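You operate a simulated robot arm through the tools that you are given. There is no shell and no other tool. Be economical: measure what you need, move in short steps, check, and stop when the job is done.

The job below is to be done with a simulated robot arm. You get a single attempt, and the scene is never put back.

TASK
Put things in order on the folding table top. At the end: the white rolled socks stands on top of the low red box; the yellow battery pack stands where the silver watch stood; the black flat-pin plug head (marked "TYPE 2") stands where the yellow battery pack stood; the silver watch is on the brown coaster; whatever was shut is shut again. Leave all else as you found it, and nothing knocked over.

Only the result counts: the job must be done as asked and must still hold three seconds after the hand-in. Knocking over, shifting, dropping, spilling or breaking anything else fails it.

THE ROBOT
A 7-joint arm with a two-finger parallel gripper, fixed in place. Base frame: the origin is at the foot of the arm, x ahead of it, y to its left, z up; the work surface is at about z = 80. Lengths are in cm, angles in rad, forces in N, time in s.
With the tool pointing down near the work surface it reaches from about 30 to 70 cm from the base axis. Its first joint turns from -1.152 to 1.152 rad. Payload 1.57 kg.
The TCP is the grasp point between the finger pads, 3 cm short of the fingertips. In the tool frame z runs along the fingers and y along their closing line. The gripper opens to 11 cm. The fingers are 2.4 cm wide and 1.2 cm thick; the gripper's body (4.8 by 11.2 cm) begins 7.8 cm behind the TCP.
Orientation is told as [roll, pitch, yaw] about the base's x, y, z axes, in that order, counted from this pose: with the fingers straight down and closing along the base's y, the tool's x points along the base's -x, its y along +y and its z along -z.

THE INTERFACE
- The arm moves only by the tool move_arm. Its argument "moves" is a list that holds one entry, the list of rows, each a list of 7 numbers: the shift along the base's x, y, z in cm, then the turn, a rotation vector about the base's x, y, z in degrees, then the finger opening in cm, from 0 to 11. In form: [[[dx, dy, dz, rx, ry, rz, grip], ...]]. A call has 1 to 10 rows; each row shifts and turns the commanded pose from where the row before left it. Each row takes 0.2 s and may step no farther than 5 cm and 0.15 rad from the row before; otherwise, or with a gripper value out of range, the whole call is refused. A pose out of reach is approached as far as the arm can. The call stops where the force on the tool passes 40 N (or 10 N more than at its start, if that is more) or the arm is blocked; 0.2 s more then pass. The fingers move at their own pace (about 10.8 cm/s each) and stop on an object; they squeeze with about 23 N. The grip force told is the motor's: it shows also when the fingers shut on nothing. Time passes only in rows, and 0.2 s behind the last, so rows that do not move let the fingers close. It gives the time, the measured TCP pose, the force on the tool (base axes), the opening and the grip force at its end, in the units of the frame above (readings bear some noise), with the torque about the TCP (base axes, N m) and any sound that the robot's microphone picked up.
- Cameras (640 x 400 px; columns grow to the right, rows downward): "scene" is fixed at [15.31, -38.08, 140.65]; the picture's right is [0.88, -0.48, 0.00], its down [-0.26, -0.48, -0.83] and it looks along [0.40, 0.73, -0.55] (base axes); focal length 311 px, centre (320, 200). "wrist" rides on the gripper at [7, 1.6, -14.1] in the tool frame; the picture's right is [-0.23, 0.97, 0.00], its down [-0.86, -0.20, -0.48] and it looks along [-0.47, -0.11, 0.88] (tool axes); focal length 222 px, centre (320, 200). There is no depth. A picture from a camera that has moved, and an enlarged one, comes with that camera's place and axes in the base frame and with its lens.
- grab_frame(camera): a new picture of that camera. No time passes.
- enlarge(camera, box): a new picture of the part [left, top, right, bottom] of that camera's present view, enlarged. No time passes.
- sign_off(): hands the job in; it is judged then, once.

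Work in short steps. Places have to be worked out from the pictures, the camera data and where the tool is seen: move nearer, look again, correct. Check each grasp and each placing, and mend what went wrong. You have 120 turns and 76 pictures in all, those below and enlarged ones among them. Open the gripper and draw the arm clear of the work before you hand the job in, unless the task says otherwise; then end with one line.

The tools are called after "Call:" as a command line: name --argument value ..., lists and objects as JSON in quotes. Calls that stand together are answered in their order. move_arm: Moves the arm, as the interface text tells. Its arguments: {"type":"object","properties":{"moves":{"type":"array","items":{"type":"array","items":{"type":"array","items":{"type":"number"}}}}},"required":["moves"]} The other tools are called the same way: grab_frame (camera) takes a picture; enlarge (camera, box) takes an enlarged picture of a part of a camera's view; sign_off () hands the job in.

At the start:

```text
time_s: 0.0
tcp_pos: [36.69, 13.0, 118.97]
tool_rot: [0.001, 0.0, 0.0]
contact_force: [1.0, 0.0, -0.8]
moment: [-0.03, -0.02, 0.0]
width: 11.0
finger_force: 0.1
```

scene: 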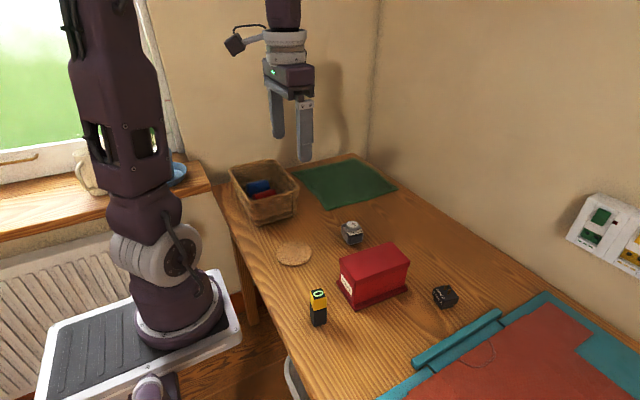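
wrist: 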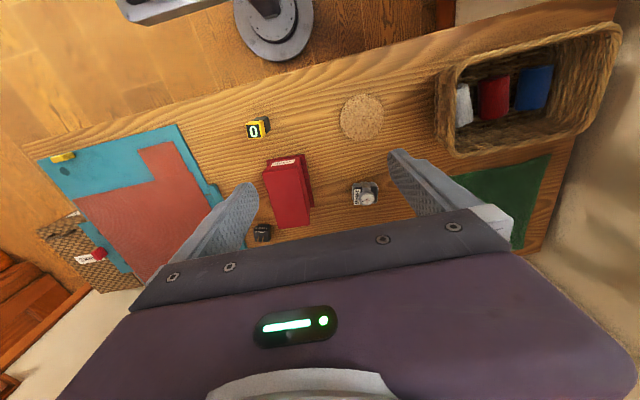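

I start by looking closer at the objects in both views.

Call:
enlarge --camera "scene" --box '[220, 140, 480, 340]'

Call:
enlarge --camera "wrist" --box '[220, 20, 640, 260]'

Call:
enlarge --camera "wrist" --box '[20, 80, 320, 300]'

```text
2.00 times, centred on (350, 240) of scene
camera zoom: at [15.31, -38.08, 140.65], right [0.88, -0.48, 0.0], down [-0.26, -0.48, -0.83], along [0.4, 0.73, -0.55], focal length 621 px, centre (260, 120)
```

zoom: 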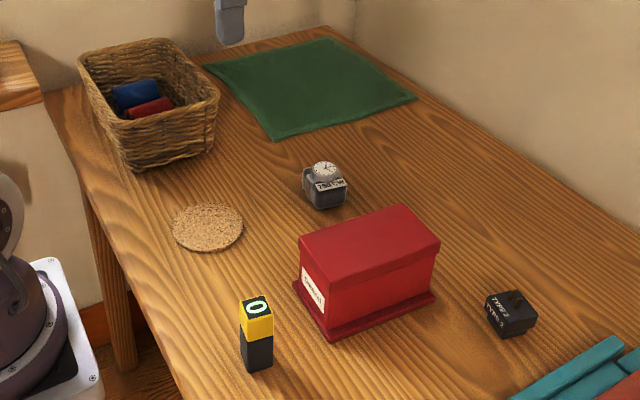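

```text
1.52 times, centred on (430, 140) of wrist
camera zoom: at [29.7, 14.71, 133.1], right [0.23, 0.97, 0.0], down [0.86, -0.2, 0.48], along [0.47, -0.11, -0.88], focal length 338 px, centre (152, 291)
```

zoom: 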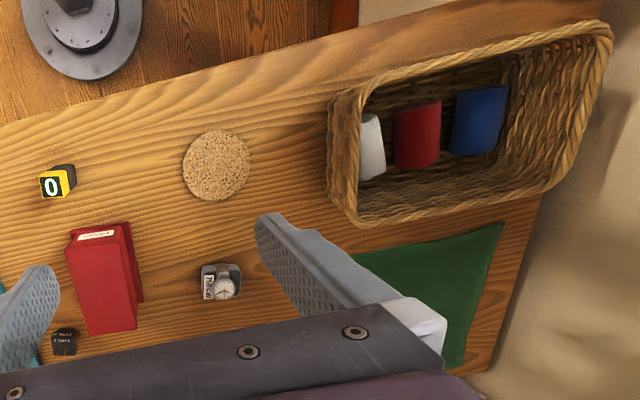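

```text
1.82 times, centred on (170, 190) of wrist
camera zoom: at [29.7, 14.71, 133.1], right [0.23, 0.97, 0.0], down [0.86, -0.2, 0.48], along [0.47, -0.11, -0.88], focal length 404 px, centre (593, 218)
```

zoom: 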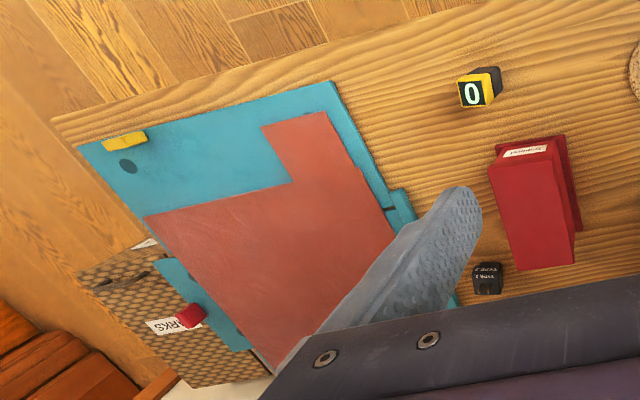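

I zoom on the labels and the right side.

Call:
enlarge --camera "scene" --box '[330, 235, 470, 323]'

Call:
enlarge --camera "scene" --box '[400, 180, 640, 400]'

Call:
enlarge --camera "scene" --box '[270, 210, 370, 330]'

```text
4.55 times, centred on (400, 279) of scene
camera zoom: at [15.31, -38.08, 140.65], right [0.88, -0.48, 0.0], down [-0.26, -0.48, -0.83], along [0.4, 0.73, -0.55], focal length 1412 px, centre (-44, -159)
```

zoom: 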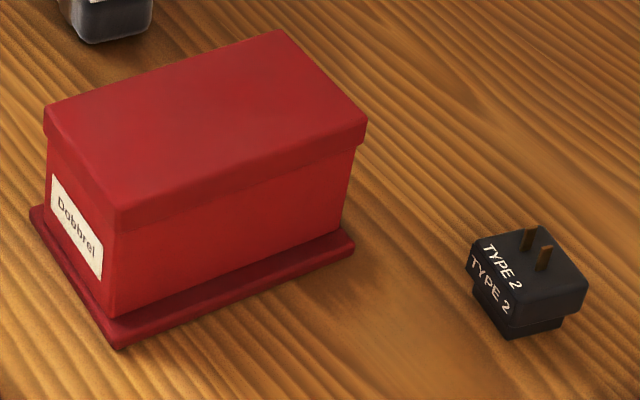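

```text
1.82 times, centred on (520, 290) of scene
camera zoom: at [15.31, -38.08, 140.65], right [0.88, -0.48, 0.0], down [-0.26, -0.48, -0.83], along [0.4, 0.73, -0.55], focal length 565 px, centre (-44, 36)
```

zoom: 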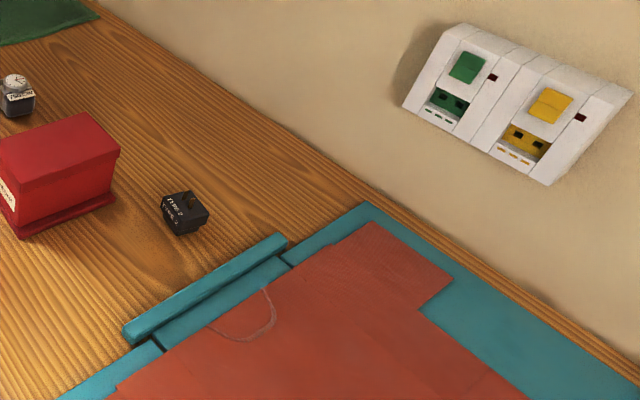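

```text
3.33 times, centred on (320, 270) of scene
camera zoom: at [15.31, -38.08, 140.65], right [0.88, -0.48, 0.0], down [-0.26, -0.48, -0.83], along [0.4, 0.73, -0.55], focal length 1035 px, centre (320, -33)
```

zoom: 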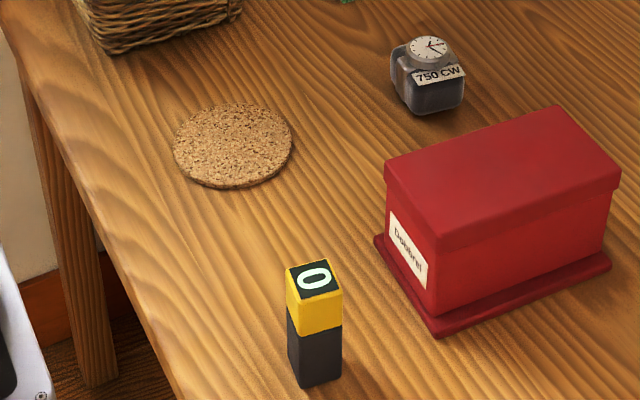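

Nothing on the table appears to need opening. My estimates: watch ≈(57,19), coaster ≈(39.5,22), battery ≈(36,0.5), plug ≈(64.5,-10.4), red box centre ≈(52,2.5) with its top at about z 88.5, and socks in the basket ≈(41,42). I move above the watch to refine.

Call:
move_arm --moves '[[[3.4, 1, -3.2, 0, 0, 0, 9], [3.4, 1, -3.2, 0, 0, 0, 9], [3.4, 1, -3.2, 0, 0, 0, 9], [3.4, 1, -3.2, 0, 0, 0, 9], [3.4, 1, -3.2, 0, 0, 0, 9], [3.3, 1, -3, 0, 0, 0, 9], [0, 0, 0, 0, 0, 0, 9]]]'

Call:
grab_frame --camera "wrist"

```text
time_s: 1.6
tcp_pos: [57.17, 18.96, 99.83]
tool_rot: [-0.001, 0.0, 0.0]
contact_force: [0.3, 0.0, 0.7]
moment: [-0.03, 0.0, 0.0]
width: 9.01
finger_force: 0.1
```

```text
67 pictures are left
camera wrist: at [50.18, 20.71, 113.97], right [0.23, 0.97, 0.0], down [0.85, -0.2, 0.48], along [0.47, -0.11, -0.88], focal length 222 px, centre (320, 200)
```

wrist: 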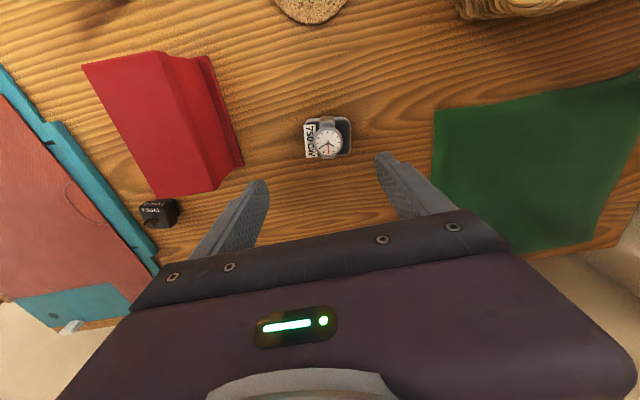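

I enlarge to see the watch's orientation.

Call:
enlarge --camera "wrist" --box '[280, 100, 376, 160]'

```text
6.67 times, centred on (328, 130) of wrist
camera zoom: at [50.18, 20.71, 113.97], right [0.23, 0.97, 0.0], down [0.85, -0.2, 0.48], along [0.47, -0.11, -0.88], focal length 1481 px, centre (267, 667)
```

zoom: 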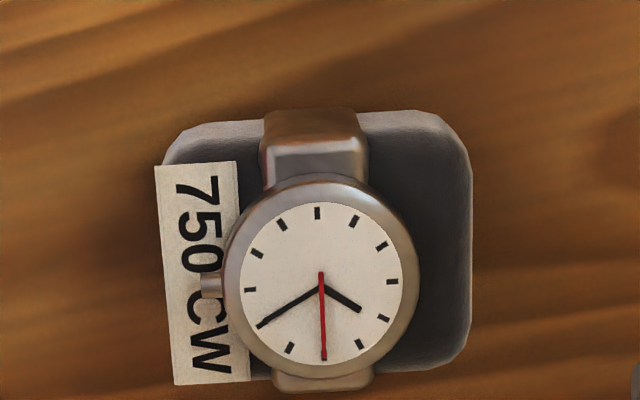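

The watch sits on a grey cushion about 6 cm wide, centred near (57.3, 20.0), with its yaw about -10°. I turn, centre and come down part way.

Call:
move_arm --moves '[[[0.1, 0.5, -2.5, 0, 0, -5, 10], [0, 0.5, -2.5, 0, 0, -5, 10], [0, 0, -3, 0, 0, 0, 10], [0, 0, 0, 0, 0, 0, 10]]]'

Call:
grab_frame --camera "wrist"

Call:
enlarge --camera "scene" --box '[310, 170, 410, 260]'

```text
time_s: 2.6
tcp_pos: [57.23, 20.07, 91.97]
tool_rot: [-0.001, -0.003, -0.175]
contact_force: [-0.1, 0.2, 0.3]
moment: [-0.01, -0.03, -0.01]
width: 10.0
finger_force: 0.0
```

```text
65 pictures are left
camera wrist: at [50.6, 22.98, 105.97], right [0.39, 0.92, 0.0], down [0.81, -0.35, 0.48], along [0.44, -0.19, -0.88], focal length 222 px, centre (320, 200)
```

wrist: 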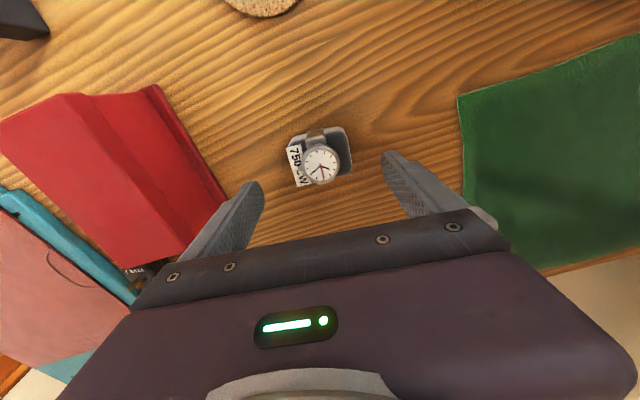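

```text
4.44 times, centred on (360, 215) of scene
camera zoom: at [15.31, -38.08, 140.65], right [0.88, -0.48, 0.0], down [-0.26, -0.48, -0.83], along [0.4, 0.73, -0.55], focal length 1380 px, centre (142, 133)
```

zoom: 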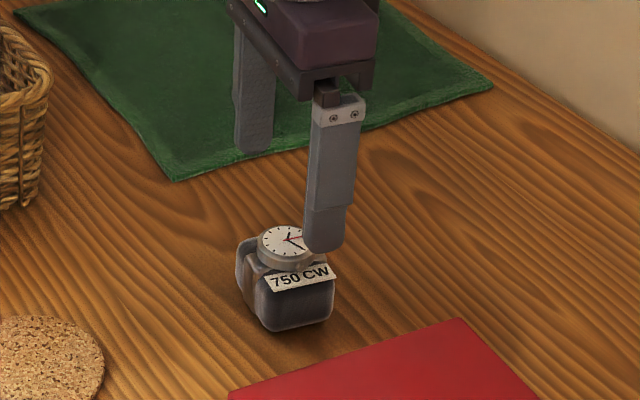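

The watch is centred. I adjust slightly (+0.3 y, +2°), descend to about z 83.6 and close.

Call:
move_arm --moves '[[[0, 0.3, -3, 0, 0, 2, 10], [0, 0, -3, 0, 0, 0, 10], [0, 0, -2.3, 0, 0, 0, 10], [0, 0, 0, 0, 0, 0, 10]]]'

Call:
enlarge --camera "scene" --box '[310, 170, 410, 260]'

Call:
grab_frame --camera "wrist"

```text
time_s: 3.6
tcp_pos: [57.13, 20.29, 83.78]
tool_rot: [-0.001, 0.0, -0.14]
contact_force: [-0.1, -0.9, 0.9]
moment: [-0.03, 0.02, -0.02]
width: 10.0
finger_force: 0.0
```

```text
4.44 times, centred on (360, 215) of scene
camera zoom: at [15.31, -38.08, 140.65], right [0.88, -0.48, 0.0], down [-0.26, -0.48, -0.83], along [0.4, 0.73, -0.55], focal length 1380 px, centre (142, 133)
```

zoom: 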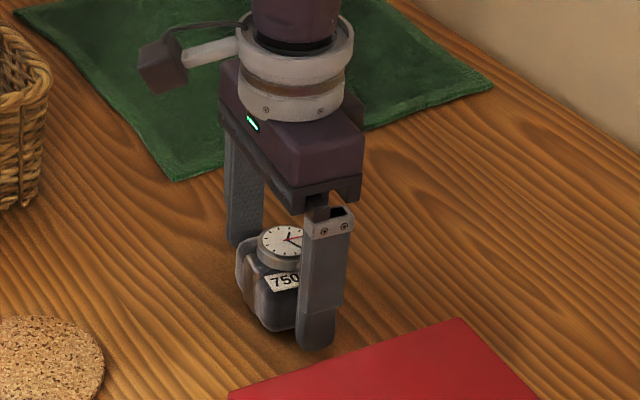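

```text
62 pictures are left
camera wrist: at [50.47, 22.95, 97.91], right [0.36, 0.93, 0.0], down [0.82, -0.32, 0.48], along [0.45, -0.17, -0.88], focal length 222 px, centre (320, 200)
```

wrist: 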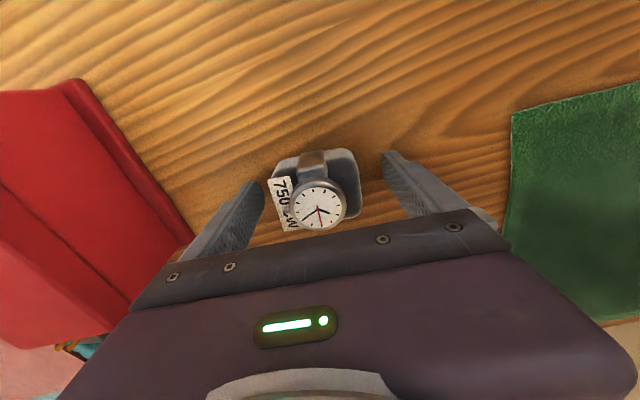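

The fingers straddle the watch evenly. I close on it.

Call:
move_arm --moves '[[[0, 0, 0, 0, 0, 0, 6.5], [0, 0, 0, 0, 0, 0, 5], [0, 0, 0, 0, 0, 0, 3], [0, 0, 0, 0, 0, 0, 3]]]'

Call:
grab_frame --camera "wrist"

```text
time_s: 4.6
tcp_pos: [57.19, 20.29, 83.81]
tool_rot: [-0.002, -0.001, -0.139]
contact_force: [-0.1, -0.1, 0.3]
moment: [-0.01, 0.02, 0.01]
width: 6.36
finger_force: 23.0
```

```text
61 pictures are left
camera wrist: at [50.47, 22.95, 97.93], right [0.36, 0.93, 0.0], down [0.82, -0.32, 0.48], along [0.45, -0.17, -0.88], focal length 222 px, centre (320, 200)
```

wrist: 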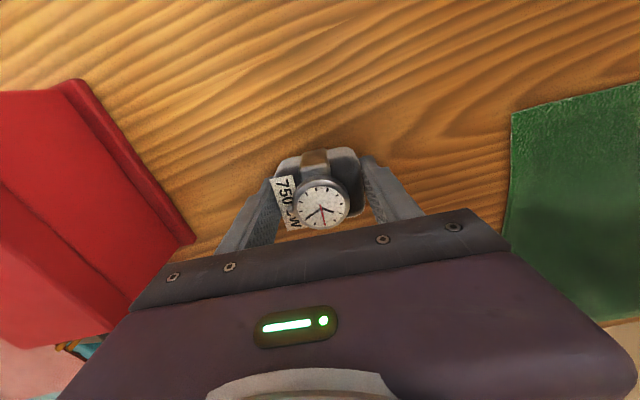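

Held at width 6.36; the watch's original centre is ≈(57.0, 20.2). I lift and look at the coaster on the way there.

Call:
move_arm --moves '[[[0, 0, 3, 0, 0, 0, 3], [0, 0, 4, 0, 0, 0, 3], [-2, 0.2, 4, 0, 0, 0, 3], [-4.5, 0.5, 1, 0, 0, 0, 3], [-4.5, 0.5, 0, 0, 0, 0, 3], [-4.5, 0.3, 0, 0, 0, 0, 3], [0, 0, 0, 0, 0, 0, 3]]]'

Call:
grab_frame --camera "scene"

Call:
grab_frame --camera "wrist"

```text
time_s: 6.2
tcp_pos: [41.61, 21.53, 95.58]
tool_rot: [0.001, 0.0, -0.14]
contact_force: [-0.5, 0.0, 0.6]
moment: [-0.04, 0.0, 0.02]
width: 3.01
finger_force: 0.1
```

```text
60 pictures are left
```

scene: 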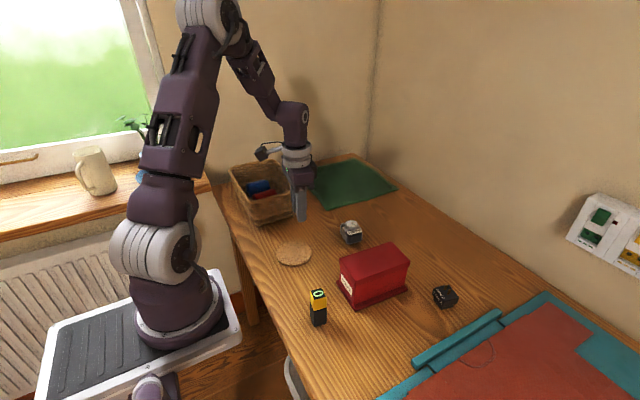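

```text
59 pictures are left
camera wrist: at [34.87, 24.32, 109.69], right [0.36, 0.93, 0.0], down [0.82, -0.32, 0.48], along [0.45, -0.17, -0.88], focal length 222 px, centre (320, 200)
```

wrist: 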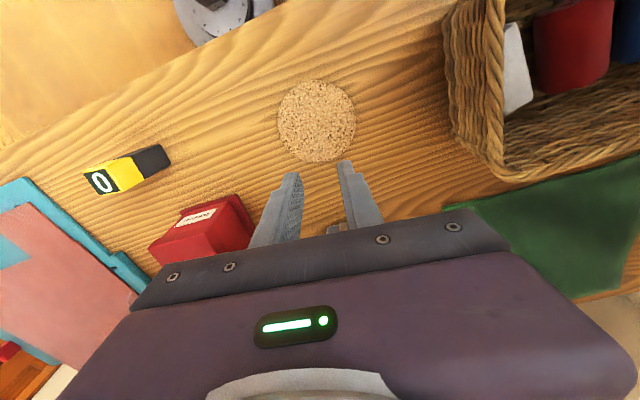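

The watch slipped out when I lifted. I check how it stands now.

Call:
enlarge --camera "scene" --box '[310, 200, 390, 260]'

Call:
enlarge --camera "wrist" --box '[260, 60, 640, 260]'

```text
6.67 times, centred on (350, 230) of scene
camera zoom: at [15.3, -38.08, 140.65], right [0.88, -0.48, 0.0], down [-0.26, -0.48, -0.83], along [0.4, 0.73, -0.55], focal length 2071 px, centre (120, 0)
```

zoom: 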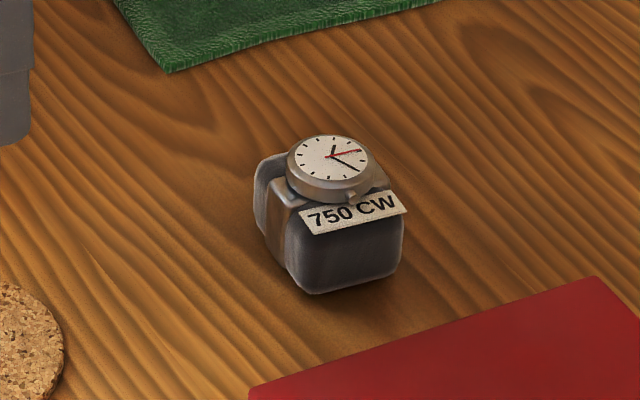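

```text
1.68 times, centred on (450, 160) of wrist
camera zoom: at [34.87, 24.32, 109.69], right [0.36, 0.93, 0.0], down [0.82, -0.32, 0.48], along [0.45, -0.17, -0.88], focal length 374 px, centre (101, 267)
```

zoom: 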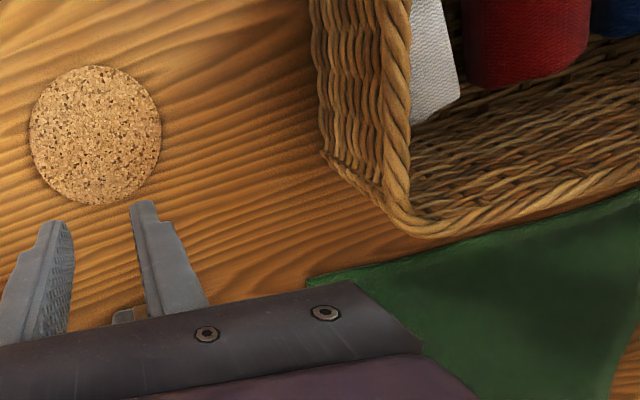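

The watch is upright and almost unmoved (about 0.4 cm). The fingers had gripped the overhanging label, so I'll grip across the strap sides instead, along x: I go back over it while turning about 90°.

Call:
move_arm --moves '[[[1.5, -0.13, 0, 0, 0, 8.4, 6], [1.5, -0.13, 0, 0, 0, 8.4, 9], [1.5, -0.13, 0, 0, 0, 8.4, 9], [1.5, -0.13, 0, 0, 0, 8.4, 9], [1.5, -0.13, 0, 0, 0, 8.4, 9], [1.5, -0.13, 0, 0, 0, 8.4, 9], [1.5, -0.13, 0, 0, 0, 8.4, 9], [1.5, -0.13, 0, 0, 0, 8.4, 9], [1.5, -0.13, 0, 0, 0, 8.4, 9], [1.5, -0.13, 0, 0, 0, 8.4, 9]]]'

Call:
move_arm --moves '[[[0.3, 0, 0, 0, 0, 7, 10], [0, 0, 0, 0, 0, 0, 10]]]'

Call:
grab_frame --camera "wrist"

```text
time_s: 8.4
tcp_pos: [56.64, 20.58, 95.81]
tool_rot: [0.0, -0.002, 1.33]
contact_force: [0.6, 0.4, 0.4]
moment: [0.0, -0.01, 0.02]
width: 9.0
finger_force: 0.0
```

```text
time_s: 9.0
tcp_pos: [56.91, 20.57, 95.69]
tool_rot: [0.0, 0.0, 1.449]
contact_force: [-0.2, -0.6, 0.6]
moment: [-0.03, -0.01, -0.02]
width: 9.99
finger_force: 0.0
```

```text
56 pictures are left
camera wrist: at [54.45, 13.86, 109.82], right [-0.94, 0.34, 0.0], down [0.3, 0.82, 0.48], along [0.16, 0.45, -0.88], focal length 222 px, centre (320, 200)
```

wrist: 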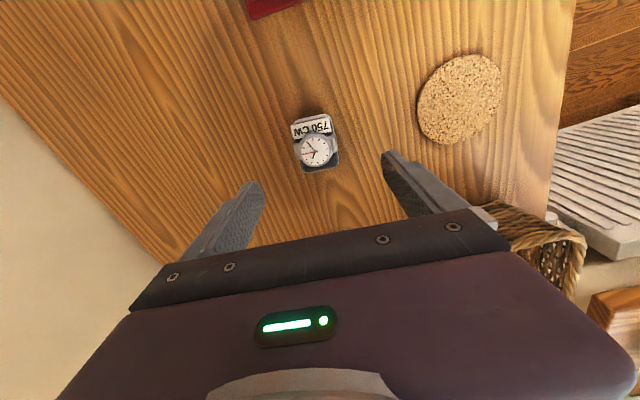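

Call:
enlarge --camera "wrist" --box '[272, 100, 368, 180]'

```text
5.00 times, centred on (320, 140) of wrist
camera zoom: at [54.45, 13.86, 109.82], right [-0.94, 0.34, 0.0], down [0.3, 0.82, 0.48], along [0.16, 0.45, -0.88], focal length 1111 px, centre (320, 500)
```

zoom: 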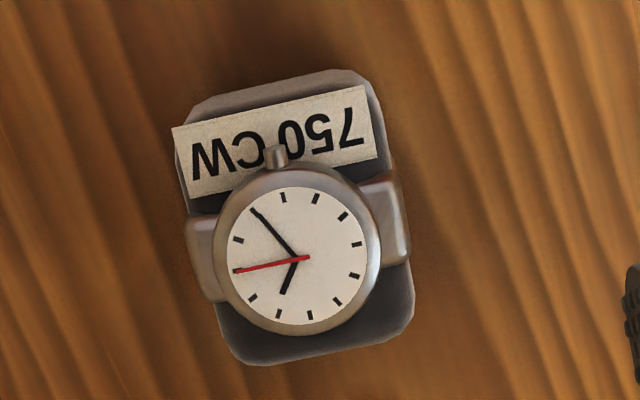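

Strap centre ≈(57.2, 20.2), and it is about 4.8 cm wide across the strap. I align (-3°) and descend.

Call:
move_arm --moves '[[[0.3, -0.4, -3, 0, 0, -3, 9], [0, 0, -4, 0, 0, 0, 9], [0, 0, -3, 0, 0, 0, 9], [0, 0, -2.3, 0, 0, 0, 9], [0, 0, 0, 0, 0, 0, 9]]]'

Call:
grab_frame --camera "wrist"

```text
time_s: 10.2
tcp_pos: [57.25, 20.16, 83.33]
tool_rot: [0.0, 0.0, 1.397]
contact_force: [0.9, -0.3, 0.5]
moment: [-0.03, 0.0, 0.02]
width: 9.02
finger_force: 0.2
```

```text
54 pictures are left
camera wrist: at [54.3, 13.67, 97.37], right [-0.92, 0.39, 0.0], down [0.34, 0.81, 0.48], along [0.19, 0.44, -0.88], focal length 222 px, centre (320, 200)
```

wrist: 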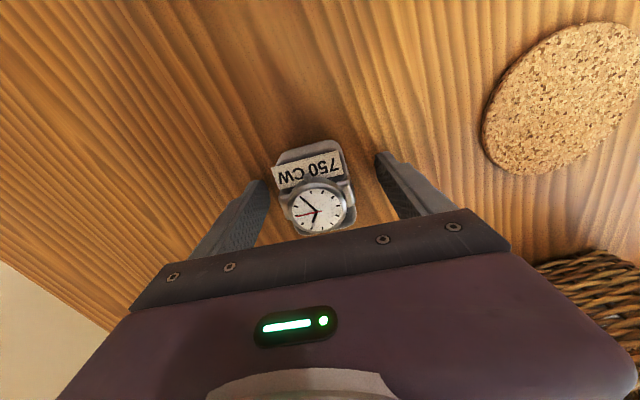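

Well straddled. I close and lift slowly.

Call:
move_arm --moves '[[[0, 0, 0, 0, 0, 0, 5], [0, 0, 0, 0, 0, 0, 2], [0, 0, 0, 0, 0, 0, 1], [0, 0, 0, 0, 0, 0, 1], [0, 0, 0, 0, 0, 0, 1]]]'

Call:
move_arm --moves '[[[0, 0, 0.3, 0, 0, 0, 1], [0, 0, 0.6, 0, 0, 0, 1], [0, 0, 0.8, 0, 0, 0, 1], [0, 0, 0.8, 0, 0, 0, 1], [0, 0, 0, 0, 0, 0, 1]]]'

```text
time_s: 11.4
tcp_pos: [57.23, 20.16, 83.42]
tool_rot: [0.0, -0.002, 1.396]
contact_force: [0.2, 0.7, 0.7]
moment: [-0.01, 0.01, -0.01]
width: 4.99
finger_force: 22.7
```

```text
time_s: 12.6
tcp_pos: [57.22, 20.08, 85.95]
tool_rot: [0.001, -0.002, 1.395]
contact_force: [0.6, 0.6, -0.8]
moment: [0.01, 0.01, 0.01]
width: 5.01
finger_force: 23.4
```

Held (width 5.0). I lift further, gently, and travel to the coaster at about (39.3, 22.2).

Call:
move_arm --moves '[[[0, 0, 1.5, 0, 0, 0, 1], [-1, 0.1, 1.5, 0, 0, 0, 1], [-2, 0.2, 1, 0, 0, 0, 1], [-2, 0.3, 0.5, 0, 0, 0, 1], [-2.5, 0.3, 0, 0, 0, 0, 1], [-2.5, 0.3, 0, 0, 0, 0, 1], [-2.5, 0.3, 0, 0, 0, 0, 1], [-2.5, 0.3, 0, 0, 0, 0, 1], [-1, 0, 0, 0, 0, 0, 1], [0, 0, 0, 0, 0, 0, 1]]]'

Call:
grab_frame --camera "wrist"

Call:
grab_frame --camera "scene"

```text
time_s: 14.8
tcp_pos: [41.17, 21.82, 90.16]
tool_rot: [0.0, -0.001, 1.395]
contact_force: [-0.6, -0.4, -0.9]
moment: [-0.02, -0.02, -0.01]
width: 4.98
finger_force: 23.2
```

```text
53 pictures are left
camera wrist: at [38.42, 15.46, 104.3], right [-0.92, 0.39, 0.0], down [0.34, 0.81, 0.48], along [0.19, 0.44, -0.88], focal length 222 px, centre (320, 200)
```

wrist: 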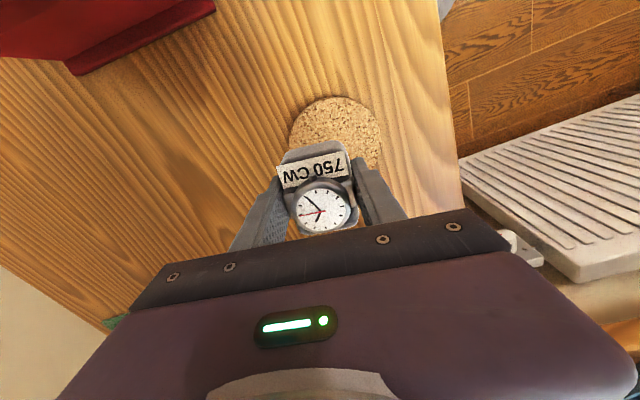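

```text
52 pictures are left
```

scene: 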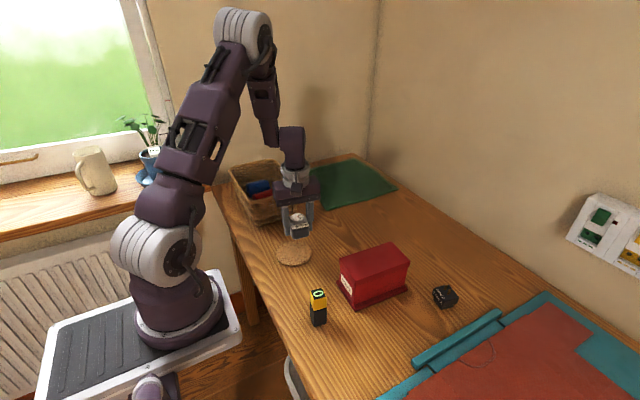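

The coaster centre is ≈(39.2, 21.8). I centre over it and lower.

Call:
move_arm --moves '[[[-1, 0.1, -0.5, 0, 0, 0, 1], [-1, 0, -1.5, 0, 0, 0, 1], [0, 0, -1.5, 0, 0, 0, 1], [0, 0, -1.5, 0, 0, 0, 1], [0, 0, 0, 0, 0, 0, 1]]]'

Call:
enlarge --camera "scene" --box '[250, 200, 340, 280]'

Call:
grab_frame --camera "wrist"

```text
time_s: 16.0
tcp_pos: [39.31, 22.06, 85.38]
tool_rot: [-0.001, 0.001, 1.396]
contact_force: [0.4, 0.3, -1.2]
moment: [0.02, 0.0, -0.01]
width: 4.99
finger_force: 23.4
```

```text
5.00 times, centred on (295, 240) of scene
camera zoom: at [15.31, -38.08, 140.65], right [0.88, -0.48, 0.0], down [-0.26, -0.48, -0.83], along [0.4, 0.73, -0.55], focal length 1553 px, centre (445, 0)
```

zoom: 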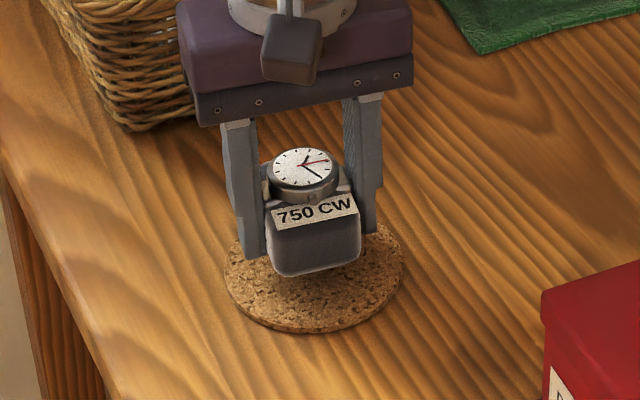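

```text
50 pictures are left
camera wrist: at [36.44, 15.5, 99.52], right [-0.92, 0.39, 0.0], down [0.35, 0.81, 0.48], along [0.19, 0.44, -0.88], focal length 222 px, centre (320, 200)
```

wrist: 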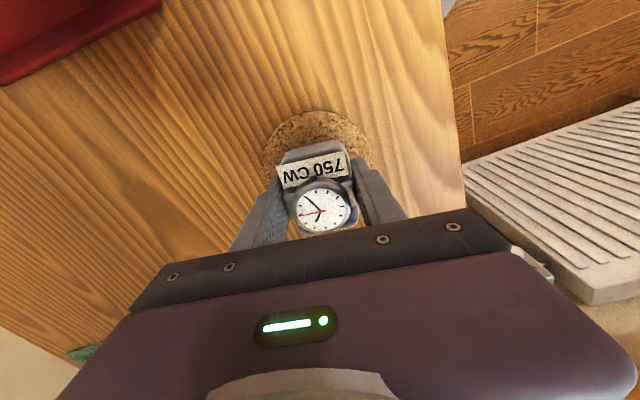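

The watch is about 1 cm too far in +y for the centre. I shift -0.8 and lower in small steps until contact.

Call:
move_arm --moves '[[[0, -0.8, 0, 0, 0, 0, 1], [0, 0, -0.5, 0, 0, 0, 1], [0, 0, -0.4, 0, 0, 0, 1], [0, 0, -0.2, 0, 0, 0, 1], [0, 0, 0, 0, 0, 0, 1]]]'

Call:
enlarge --camera "scene" --box '[250, 200, 340, 280]'

```text
time_s: 17.2
tcp_pos: [39.26, 21.25, 84.19]
tool_rot: [0.0, 0.002, 1.396]
contact_force: [-1.0, -0.6, -1.1]
moment: [0.0, -0.03, -0.01]
width: 4.94
finger_force: 23.2
```

```text
5.00 times, centred on (295, 240) of scene
camera zoom: at [15.31, -38.08, 140.65], right [0.88, -0.48, 0.0], down [-0.26, -0.48, -0.83], along [0.4, 0.73, -0.55], focal length 1553 px, centre (445, 0)
```

zoom: 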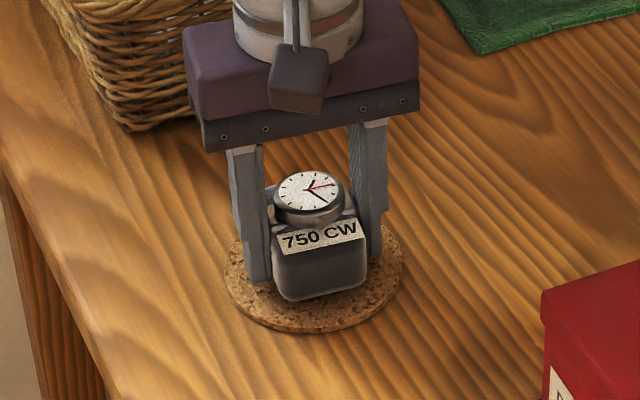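

It is now well centred. I lower in 0.15 cm steps to feel contact.

Call:
move_arm --moves '[[[0, 0, -0.15, 0, 0, 0, 1], [0, 0, -0.1, 0, 0, 0, 1], [0, 0, 0, 0, 0, 0, 1]]]'

```text
time_s: 18.0
tcp_pos: [39.19, 21.21, 84.09]
tool_rot: [-0.001, 0.0, 1.397]
contact_force: [0.5, -0.1, -1.3]
moment: [-0.03, 0.01, 0.0]
width: 4.95
finger_force: 22.7
```

Call:
move_arm --moves '[[[0, 0, -0.15, 0, 0, 0, 1], [0, 0, -0.1, 0, 0, 0, 1], [0, 0, 0, 0, 0, 0, 1]]]'

```text
time_s: 18.8
tcp_pos: [39.16, 21.18, 83.72]
tool_rot: [-0.001, 0.0, 1.398]
contact_force: [-2.0, -2.1, 29.7]
moment: [0.05, 0.09, 0.01]
width: 4.95
finger_force: 22.9
```

Contact is made (30 N). I ease up a touch, open by a small amount and then lift away.

Call:
move_arm --moves '[[[0, 0, 0.15, 0, 0, 0, 1], [0, 0, 0, 0, 0, 0, 5.5], [0, 0, 0, 0, 0, 0, 7], [0, 0, 0, 0, 0, 0, 8.5], [0, 0, 3, 0, 0, 0, 8.5], [0, 0, 5, 0, 0, 0, 8.5], [0, 0, 5, 0, 0, 0, 8.5], [0, 0, 0, 0, 0, 0, 8.5]]]'

Call:
enlarge --camera "scene" --box '[250, 200, 340, 280]'

```text
time_s: 20.6
tcp_pos: [39.12, 21.18, 97.03]
tool_rot: [-0.001, 0.0, 1.396]
contact_force: [0.1, 0.8, -1.0]
moment: [0.02, 0.0, 0.01]
width: 8.51
finger_force: 0.0
```

```text
5.00 times, centred on (295, 240) of scene
camera zoom: at [15.31, -38.08, 140.65], right [0.88, -0.48, 0.0], down [-0.26, -0.48, -0.83], along [0.4, 0.73, -0.55], focal length 1553 px, centre (445, 0)
```

zoom: 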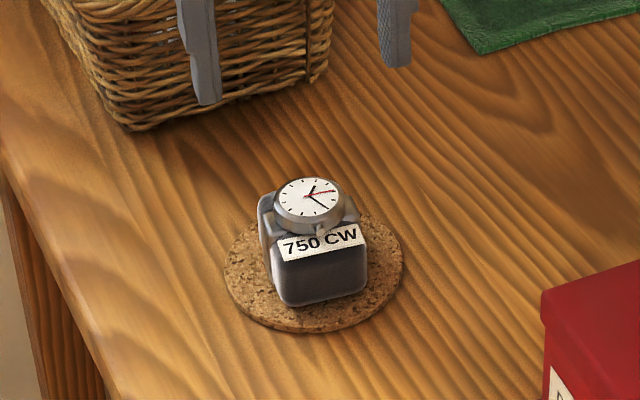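

The watch sits on the coaster. Next is the battery at about (36, 0.4): I move above it, keeping the yaw of 80°.

Call:
move_arm --moves '[[[-0.6, -4.1, 1, 0, 0, 0, 8], [-0.6, -4.1, 1, 0, 0, 0, 8], [-0.6, -4.1, 1, 0, 0, 0, 7], [-0.6, -4.1, 0, 0, 0, 0, 7], [-0.6, -4.1, 0, 0, 0, 0, 7], [0, 0, 0, 0, 0, 0, 7]]]'

Call:
grab_frame --camera "wrist"

Call:
enlarge --camera "scene" --box '[270, 230, 370, 330]'

```text
time_s: 22.0
tcp_pos: [36.15, 0.67, 99.74]
tool_rot: [-0.001, 0.0, 1.396]
contact_force: [-0.3, 0.2, -0.1]
moment: [0.02, -0.01, 0.0]
width: 7.02
finger_force: 0.1
```

```text
47 pictures are left
camera wrist: at [33.34, -5.86, 113.92], right [-0.92, 0.39, 0.0], down [0.34, 0.81, 0.48], along [0.19, 0.44, -0.88], focal length 222 px, centre (320, 200)
```

wrist: 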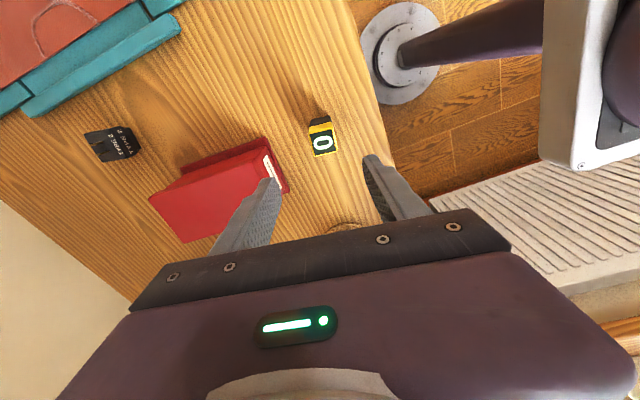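

```text
4.00 times, centred on (320, 280) of scene
camera zoom: at [15.3, -38.09, 140.65], right [0.88, -0.48, 0.0], down [-0.26, -0.48, -0.83], along [0.4, 0.73, -0.55], focal length 1242 px, centre (320, -120)
```

zoom: 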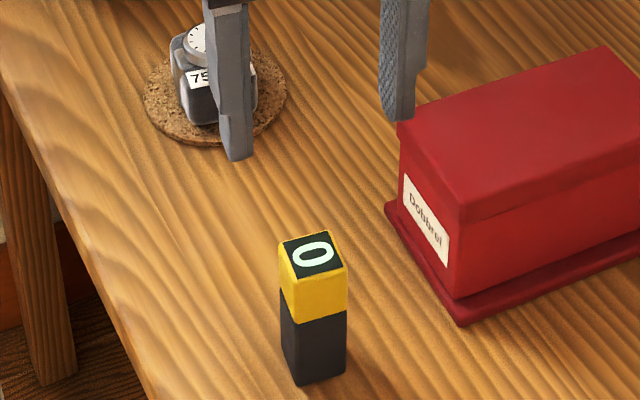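

I zoom to check the battery's orientation relative to the fingers.

Call:
enlarge --camera "wrist" --box '[280, 90, 376, 170]'

```text
5.00 times, centred on (328, 130) of wrist
camera zoom: at [33.34, -5.86, 113.92], right [-0.92, 0.39, 0.0], down [0.34, 0.81, 0.48], along [0.19, 0.44, -0.88], focal length 1111 px, centre (280, 550)
```

zoom: 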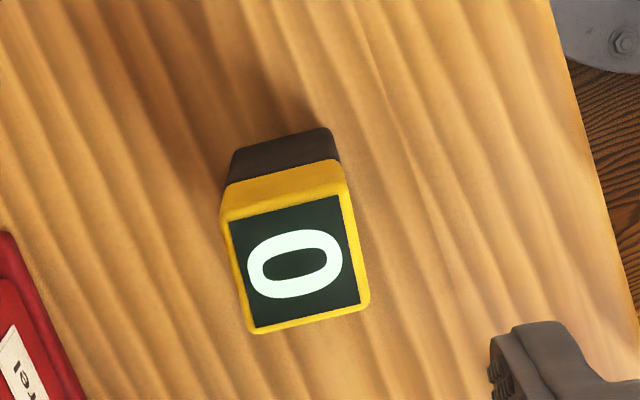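

The battery is turned +4° from the fingers, with its centre ≈(35.85, 0.35). I align and descend to z 85.5.

Call:
move_arm --moves '[[[-0.3, -0.3, -4, 0, 0, 4, 7], [0, 0, -4, 0, 0, 0, 7], [0, 0, -4, 0, 0, 0, 7], [0, 0, -2.2, 0, 0, 0, 7], [0, 0, 0, 0, 0, 0, 7]]]'

Call:
grab_frame --camera "wrist"

Call:
enlarge --camera "scene" --box '[270, 230, 370, 330]'

```text
time_s: 23.2
tcp_pos: [35.92, 0.17, 85.75]
tool_rot: [0.0, -0.001, 1.467]
contact_force: [-0.4, 0.5, 0.2]
moment: [-0.01, 0.03, -0.01]
width: 6.99
finger_force: 0.1
```

```text
44 pictures are left
camera wrist: at [33.56, -6.43, 99.8], right [-0.94, 0.33, 0.0], down [0.29, 0.83, 0.48], along [0.16, 0.45, -0.88], focal length 222 px, centre (320, 200)
```

wrist: 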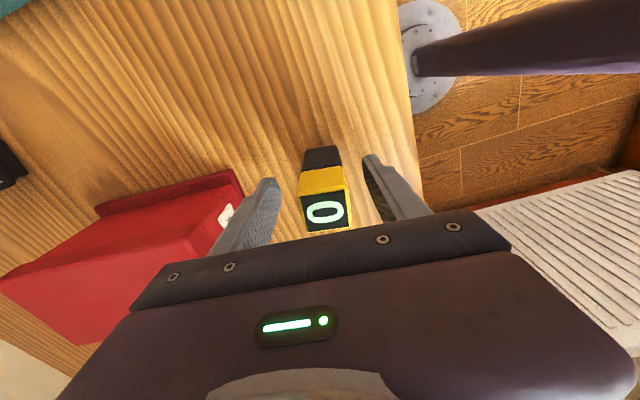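

```text
4.00 times, centred on (320, 280) of scene
camera zoom: at [15.31, -38.08, 140.65], right [0.88, -0.48, 0.0], down [-0.26, -0.48, -0.83], along [0.4, 0.73, -0.55], focal length 1242 px, centre (320, -120)
```

zoom: 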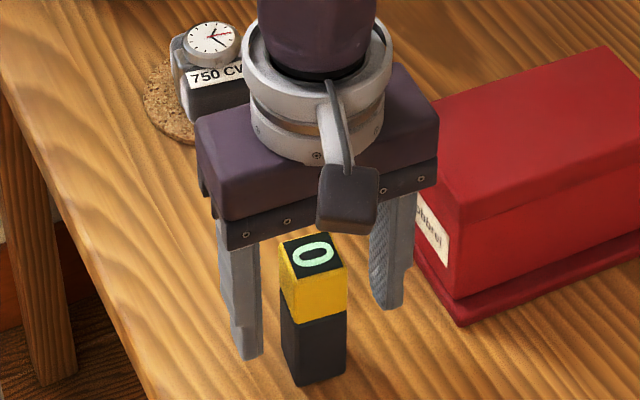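

Centred. I close and lift slowly.

Call:
move_arm --moves '[[[0, 0.1, 0, 0, 0, 0, 5], [0, 0, 0, 0, 0, 0, 3], [0, 0, 0, 0, 0, 0, 1], [0, 0, 0, 0, 0, 0, 1]]]'

Call:
move_arm --moves '[[[0, 0, 0.3, 0, 0, 0, 1], [0, 0, 0.6, 0, 0, 0, 1], [0, 0, 1, 0, 0, 0, 1], [0, 0, 1.5, 0, 0, 0, 1], [0, 0, 0, 0, 0, 0, 1]]]'

Call:
grab_frame --camera "wrist"

```text
time_s: 24.2
tcp_pos: [35.91, 0.3, 85.78]
tool_rot: [0.0, 0.0, 1.464]
contact_force: [-0.2, -0.3, -0.8]
moment: [0.0, 0.01, -0.01]
width: 2.98
finger_force: 22.9
```

```text
time_s: 25.4
tcp_pos: [35.83, 0.45, 89.11]
tool_rot: [0.0, 0.0, 1.468]
contact_force: [0.4, -0.1, -0.9]
moment: [0.01, -0.01, -0.01]
width: 2.99
finger_force: 23.4
```

```text
42 pictures are left
camera wrist: at [33.46, -6.22, 103.27], right [-0.94, 0.33, 0.0], down [0.29, 0.83, 0.48], along [0.16, 0.45, -0.88], focal length 222 px, centre (320, 200)
```

wrist: 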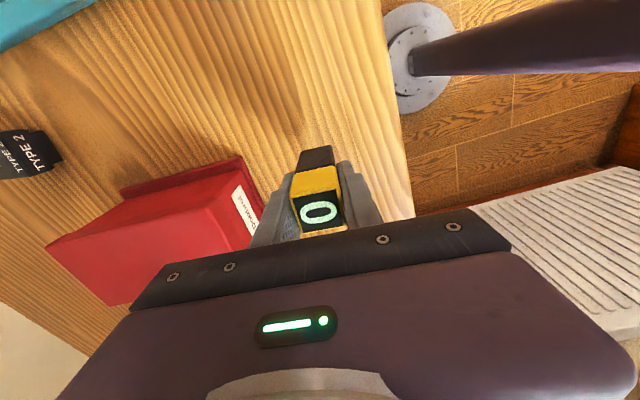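

Held at 2.98; the battery's old place is ≈(35.95, 0.35). I lift clear and carry it to the watch's old place, ≈(57.2, 20.0).

Call:
move_arm --moves '[[[0, 0, 2, 0, 0, 0, 1], [0, 0, 3, 0, 0, 0, 1], [0, 0, 3, 0, 0, 0, 1], [0, 0, 1, 0, 0, 0, 1]]]'

Call:
move_arm --moves '[[[2.1, 2, 0, 0, 0, 0, 1], [2.1, 2, 0, 0, 0, 0, 1], [2.1, 2, 0, 0, 0, 0, 1], [2.1, 2, 0, 0, 0, 0, 1], [2.1, 2, 0, 0, 0, 0, 1], [2.1, 2, 0, 0, 0, 0, 1], [2.1, 2, 0, 0, 0, 0, 1], [2.1, 2, 0, 0, 0, 0, 1], [2.2, 1.8, 0, 0, 0, 0, 1], [2.2, 1.8, 0, 0, 0, 0, 1]]]'

Call:
move_arm --moves '[[[0, 0, -3, 0, 0, 0, 1], [0, 0, -3, 0, 0, 0, 1], [0, 0, -3, 0, 0, 0, 1], [0, 0, -2, 0, 0, 0, 1], [0, 0, 0, 0, 0, 0, 1]]]'

Call:
grab_frame --camera "scene"

```text
time_s: 26.4
tcp_pos: [35.75, 0.37, 98.17]
tool_rot: [-0.002, -0.001, 1.466]
contact_force: [0.5, -0.1, -1.2]
moment: [0.0, 0.01, -0.04]
width: 2.98
finger_force: 22.5
```

```text
time_s: 28.6
tcp_pos: [57.25, 20.06, 98.04]
tool_rot: [-0.001, 0.002, 1.465]
contact_force: [0.4, -0.2, -1.4]
moment: [0.04, -0.02, -0.03]
width: 2.96
finger_force: 23.3
```

```text
time_s: 29.8
tcp_pos: [57.21, 20.03, 87.2]
tool_rot: [0.0, 0.001, 1.466]
contact_force: [0.1, -0.6, -1.1]
moment: [-0.01, 0.03, 0.05]
width: 2.97
finger_force: 22.8
```

```text
41 pictures are left
```

scene: 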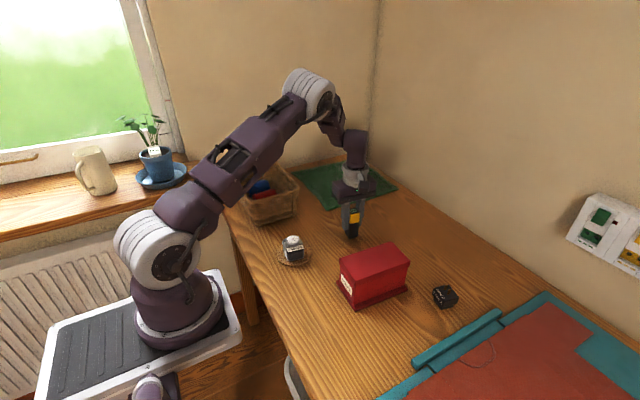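

I lower the last 1.4 cm gently to contact (expected at TCP z ≈85.75).

Call:
move_arm --moves '[[[0, 0, -0.6, 0, 0, 0, 1], [0, 0, -0.5, 0, 0, 0, 1], [0, 0, -0.2, 0, 0, 0, 1], [0, 0, 0, 0, 0, 0, 1]]]'

Call:
move_arm --moves '[[[0, 0, -0.15, 0, 0, 0, 1], [0, 0, 0, 0, 0, 0, 1]]]'

```text
time_s: 30.8
tcp_pos: [57.21, 20.14, 85.83]
tool_rot: [0.0, -0.002, 1.466]
contact_force: [-0.8, -0.2, -2.0]
moment: [0.02, 0.02, -0.05]
width: 2.97
finger_force: 22.8
```

```text
time_s: 31.4
tcp_pos: [57.14, 20.17, 85.75]
tool_rot: [0.0, 0.0, 1.468]
contact_force: [-3.9, -1.7, 13.8]
moment: [-0.17, 0.29, 0.0]
width: 2.97
finger_force: 23.2
```

Touching the table. I release and rise.

Call:
move_arm --moves '[[[0, 0, 0, 0, 0, 0, 3.3], [0, 0, 0, 0, 0, 0, 4], [0, 0, 0, 0, 0, 0, 5.5], [0, 0, 0, 0, 0, 0, 7], [0, 0, 3, 0, 0, 0, 7], [0, 0, 5, 0, 0, 0, 7], [0, 0, 5, 0, 0, 0, 7], [0, 0, 0, 0, 0, 0, 7]]]'

Call:
enlarge --camera "scene" --box '[310, 170, 410, 260]'

```text
time_s: 33.2
tcp_pos: [57.29, 20.05, 98.69]
tool_rot: [0.001, 0.0, 1.467]
contact_force: [-0.2, -0.1, -0.1]
moment: [0.0, 0.02, 0.02]
width: 7.0
finger_force: 0.1
```

```text
4.44 times, centred on (360, 215) of scene
camera zoom: at [15.31, -38.08, 140.65], right [0.88, -0.48, 0.0], down [-0.26, -0.48, -0.83], along [0.4, 0.73, -0.55], focal length 1380 px, centre (142, 133)
```

zoom: 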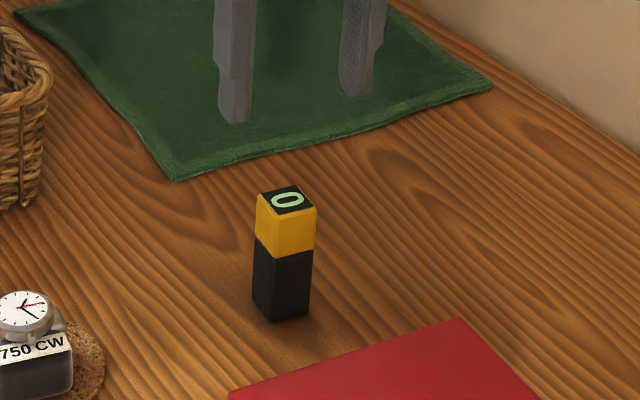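

The battery stands within about 0.5 cm of the watch's old spot. Now to the plug at about (64, -10.4).

Call:
move_arm --moves '[[[0.7, -4.3, 0.3, 0, 0, 0, 7], [0.7, -4.3, 0.3, 0, 0, 0, 7], [0.7, -4.3, 0.3, 0, 0, 0, 7], [0.7, -4.3, 0, 0, 0, 0, 7], [0.7, -4.3, 0, 0, 0, 0, 7], [0.7, -4.3, 0, 0, 0, 0, 7], [0.7, -4.3, 0, 0, 0, 0, 7], [0, 0, 0, 0, 0, 0, 7]]]'

Call:
grab_frame --camera "wrist"

```text
time_s: 35.0
tcp_pos: [62.1, -9.89, 99.68]
tool_rot: [0.0, 0.0, 1.466]
contact_force: [-0.6, 0.3, -0.2]
moment: [-0.02, -0.03, -0.01]
width: 7.0
finger_force: 0.1
```

```text
39 pictures are left
camera wrist: at [59.75, -16.66, 113.67], right [-0.94, 0.33, 0.0], down [0.29, 0.83, 0.48], along [0.16, 0.45, -0.88], focal length 222 px, centre (320, 200)
```

wrist: 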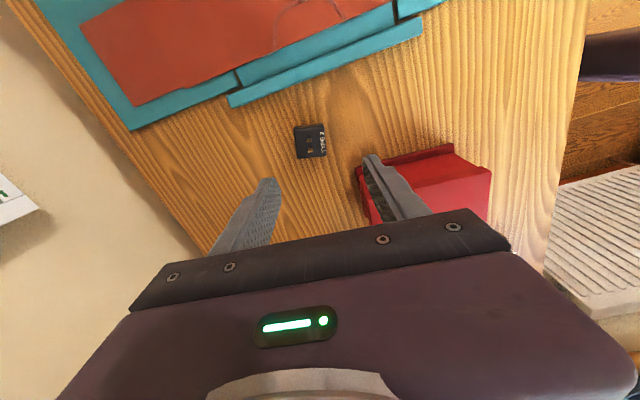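

Call:
enlarge --camera "wrist" --box '[262, 105, 358, 175]'

Call:
enlarge --camera "scene" --box '[415, 270, 475, 320]'

```text
5.71 times, centred on (310, 140) of wrist
camera zoom: at [59.75, -16.66, 113.67], right [-0.94, 0.33, 0.0], down [0.29, 0.83, 0.48], along [0.16, 0.45, -0.88], focal length 1269 px, centre (377, 543)
```

zoom: 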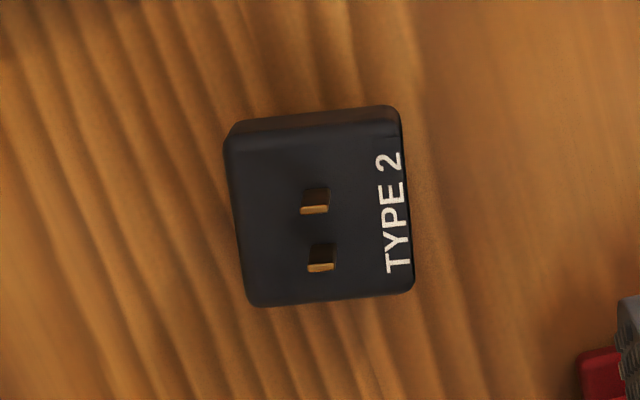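

```text
8.00 times, centred on (445, 295) of scene
camera zoom: at [15.3, -38.09, 140.65], right [0.88, -0.48, 0.0], down [-0.26, -0.48, -0.83], along [0.4, 0.73, -0.55], focal length 2485 px, centre (-680, -560)
```

zoom: 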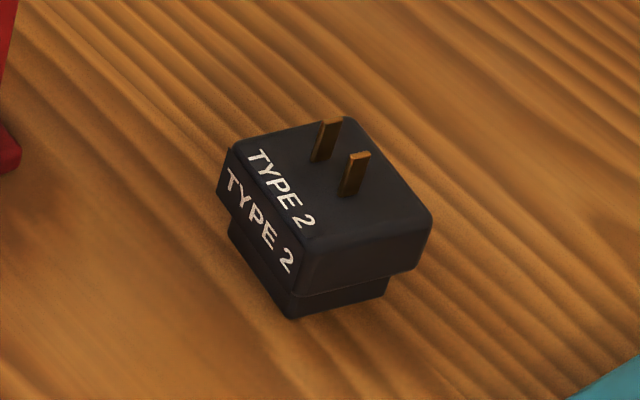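

Plug centre ≈(63.8, -10.0), about 4 cm wide, top at about z 83. I rotate -5.5°, align and descend.

Call:
move_arm --moves '[[[0.9, 0, -4, 0, 0, -5.5, 7.5], [0.8, 0, -4, 0, 0, 0, 7.5], [0, 0, -4, 0, 0, 0, 7.5], [0, 0, -2, 0, 0, 0, 7.5], [0, 0, 0, 0, 0, 0, 7.5]]]'

Call:
grab_frame --camera "wrist"

Call:
enlarge --camera "scene" --box '[400, 250, 490, 320]'

```text
time_s: 36.2
tcp_pos: [63.76, -10.14, 85.53]
tool_rot: [-0.001, 0.0, 1.369]
contact_force: [-0.1, -0.3, -0.3]
moment: [-0.01, 0.01, 0.01]
width: 7.5
finger_force: 0.1
```

```text
36 pictures are left
camera wrist: at [60.76, -16.56, 99.62], right [-0.91, 0.42, 0.0], down [0.37, 0.8, 0.48], along [0.2, 0.43, -0.88], focal length 222 px, centre (320, 200)
```

wrist: 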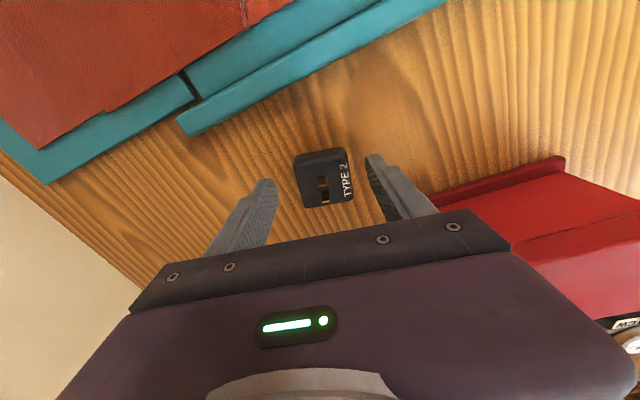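

```text
5.71 times, centred on (445, 285) of scene
camera zoom: at [15.31, -38.08, 140.65], right [0.88, -0.48, 0.0], down [-0.26, -0.48, -0.83], along [0.4, 0.73, -0.55], focal length 1775 px, centre (-394, -286)
```

zoom: 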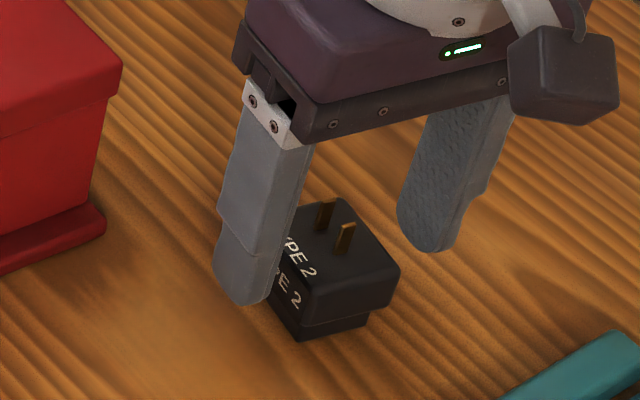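

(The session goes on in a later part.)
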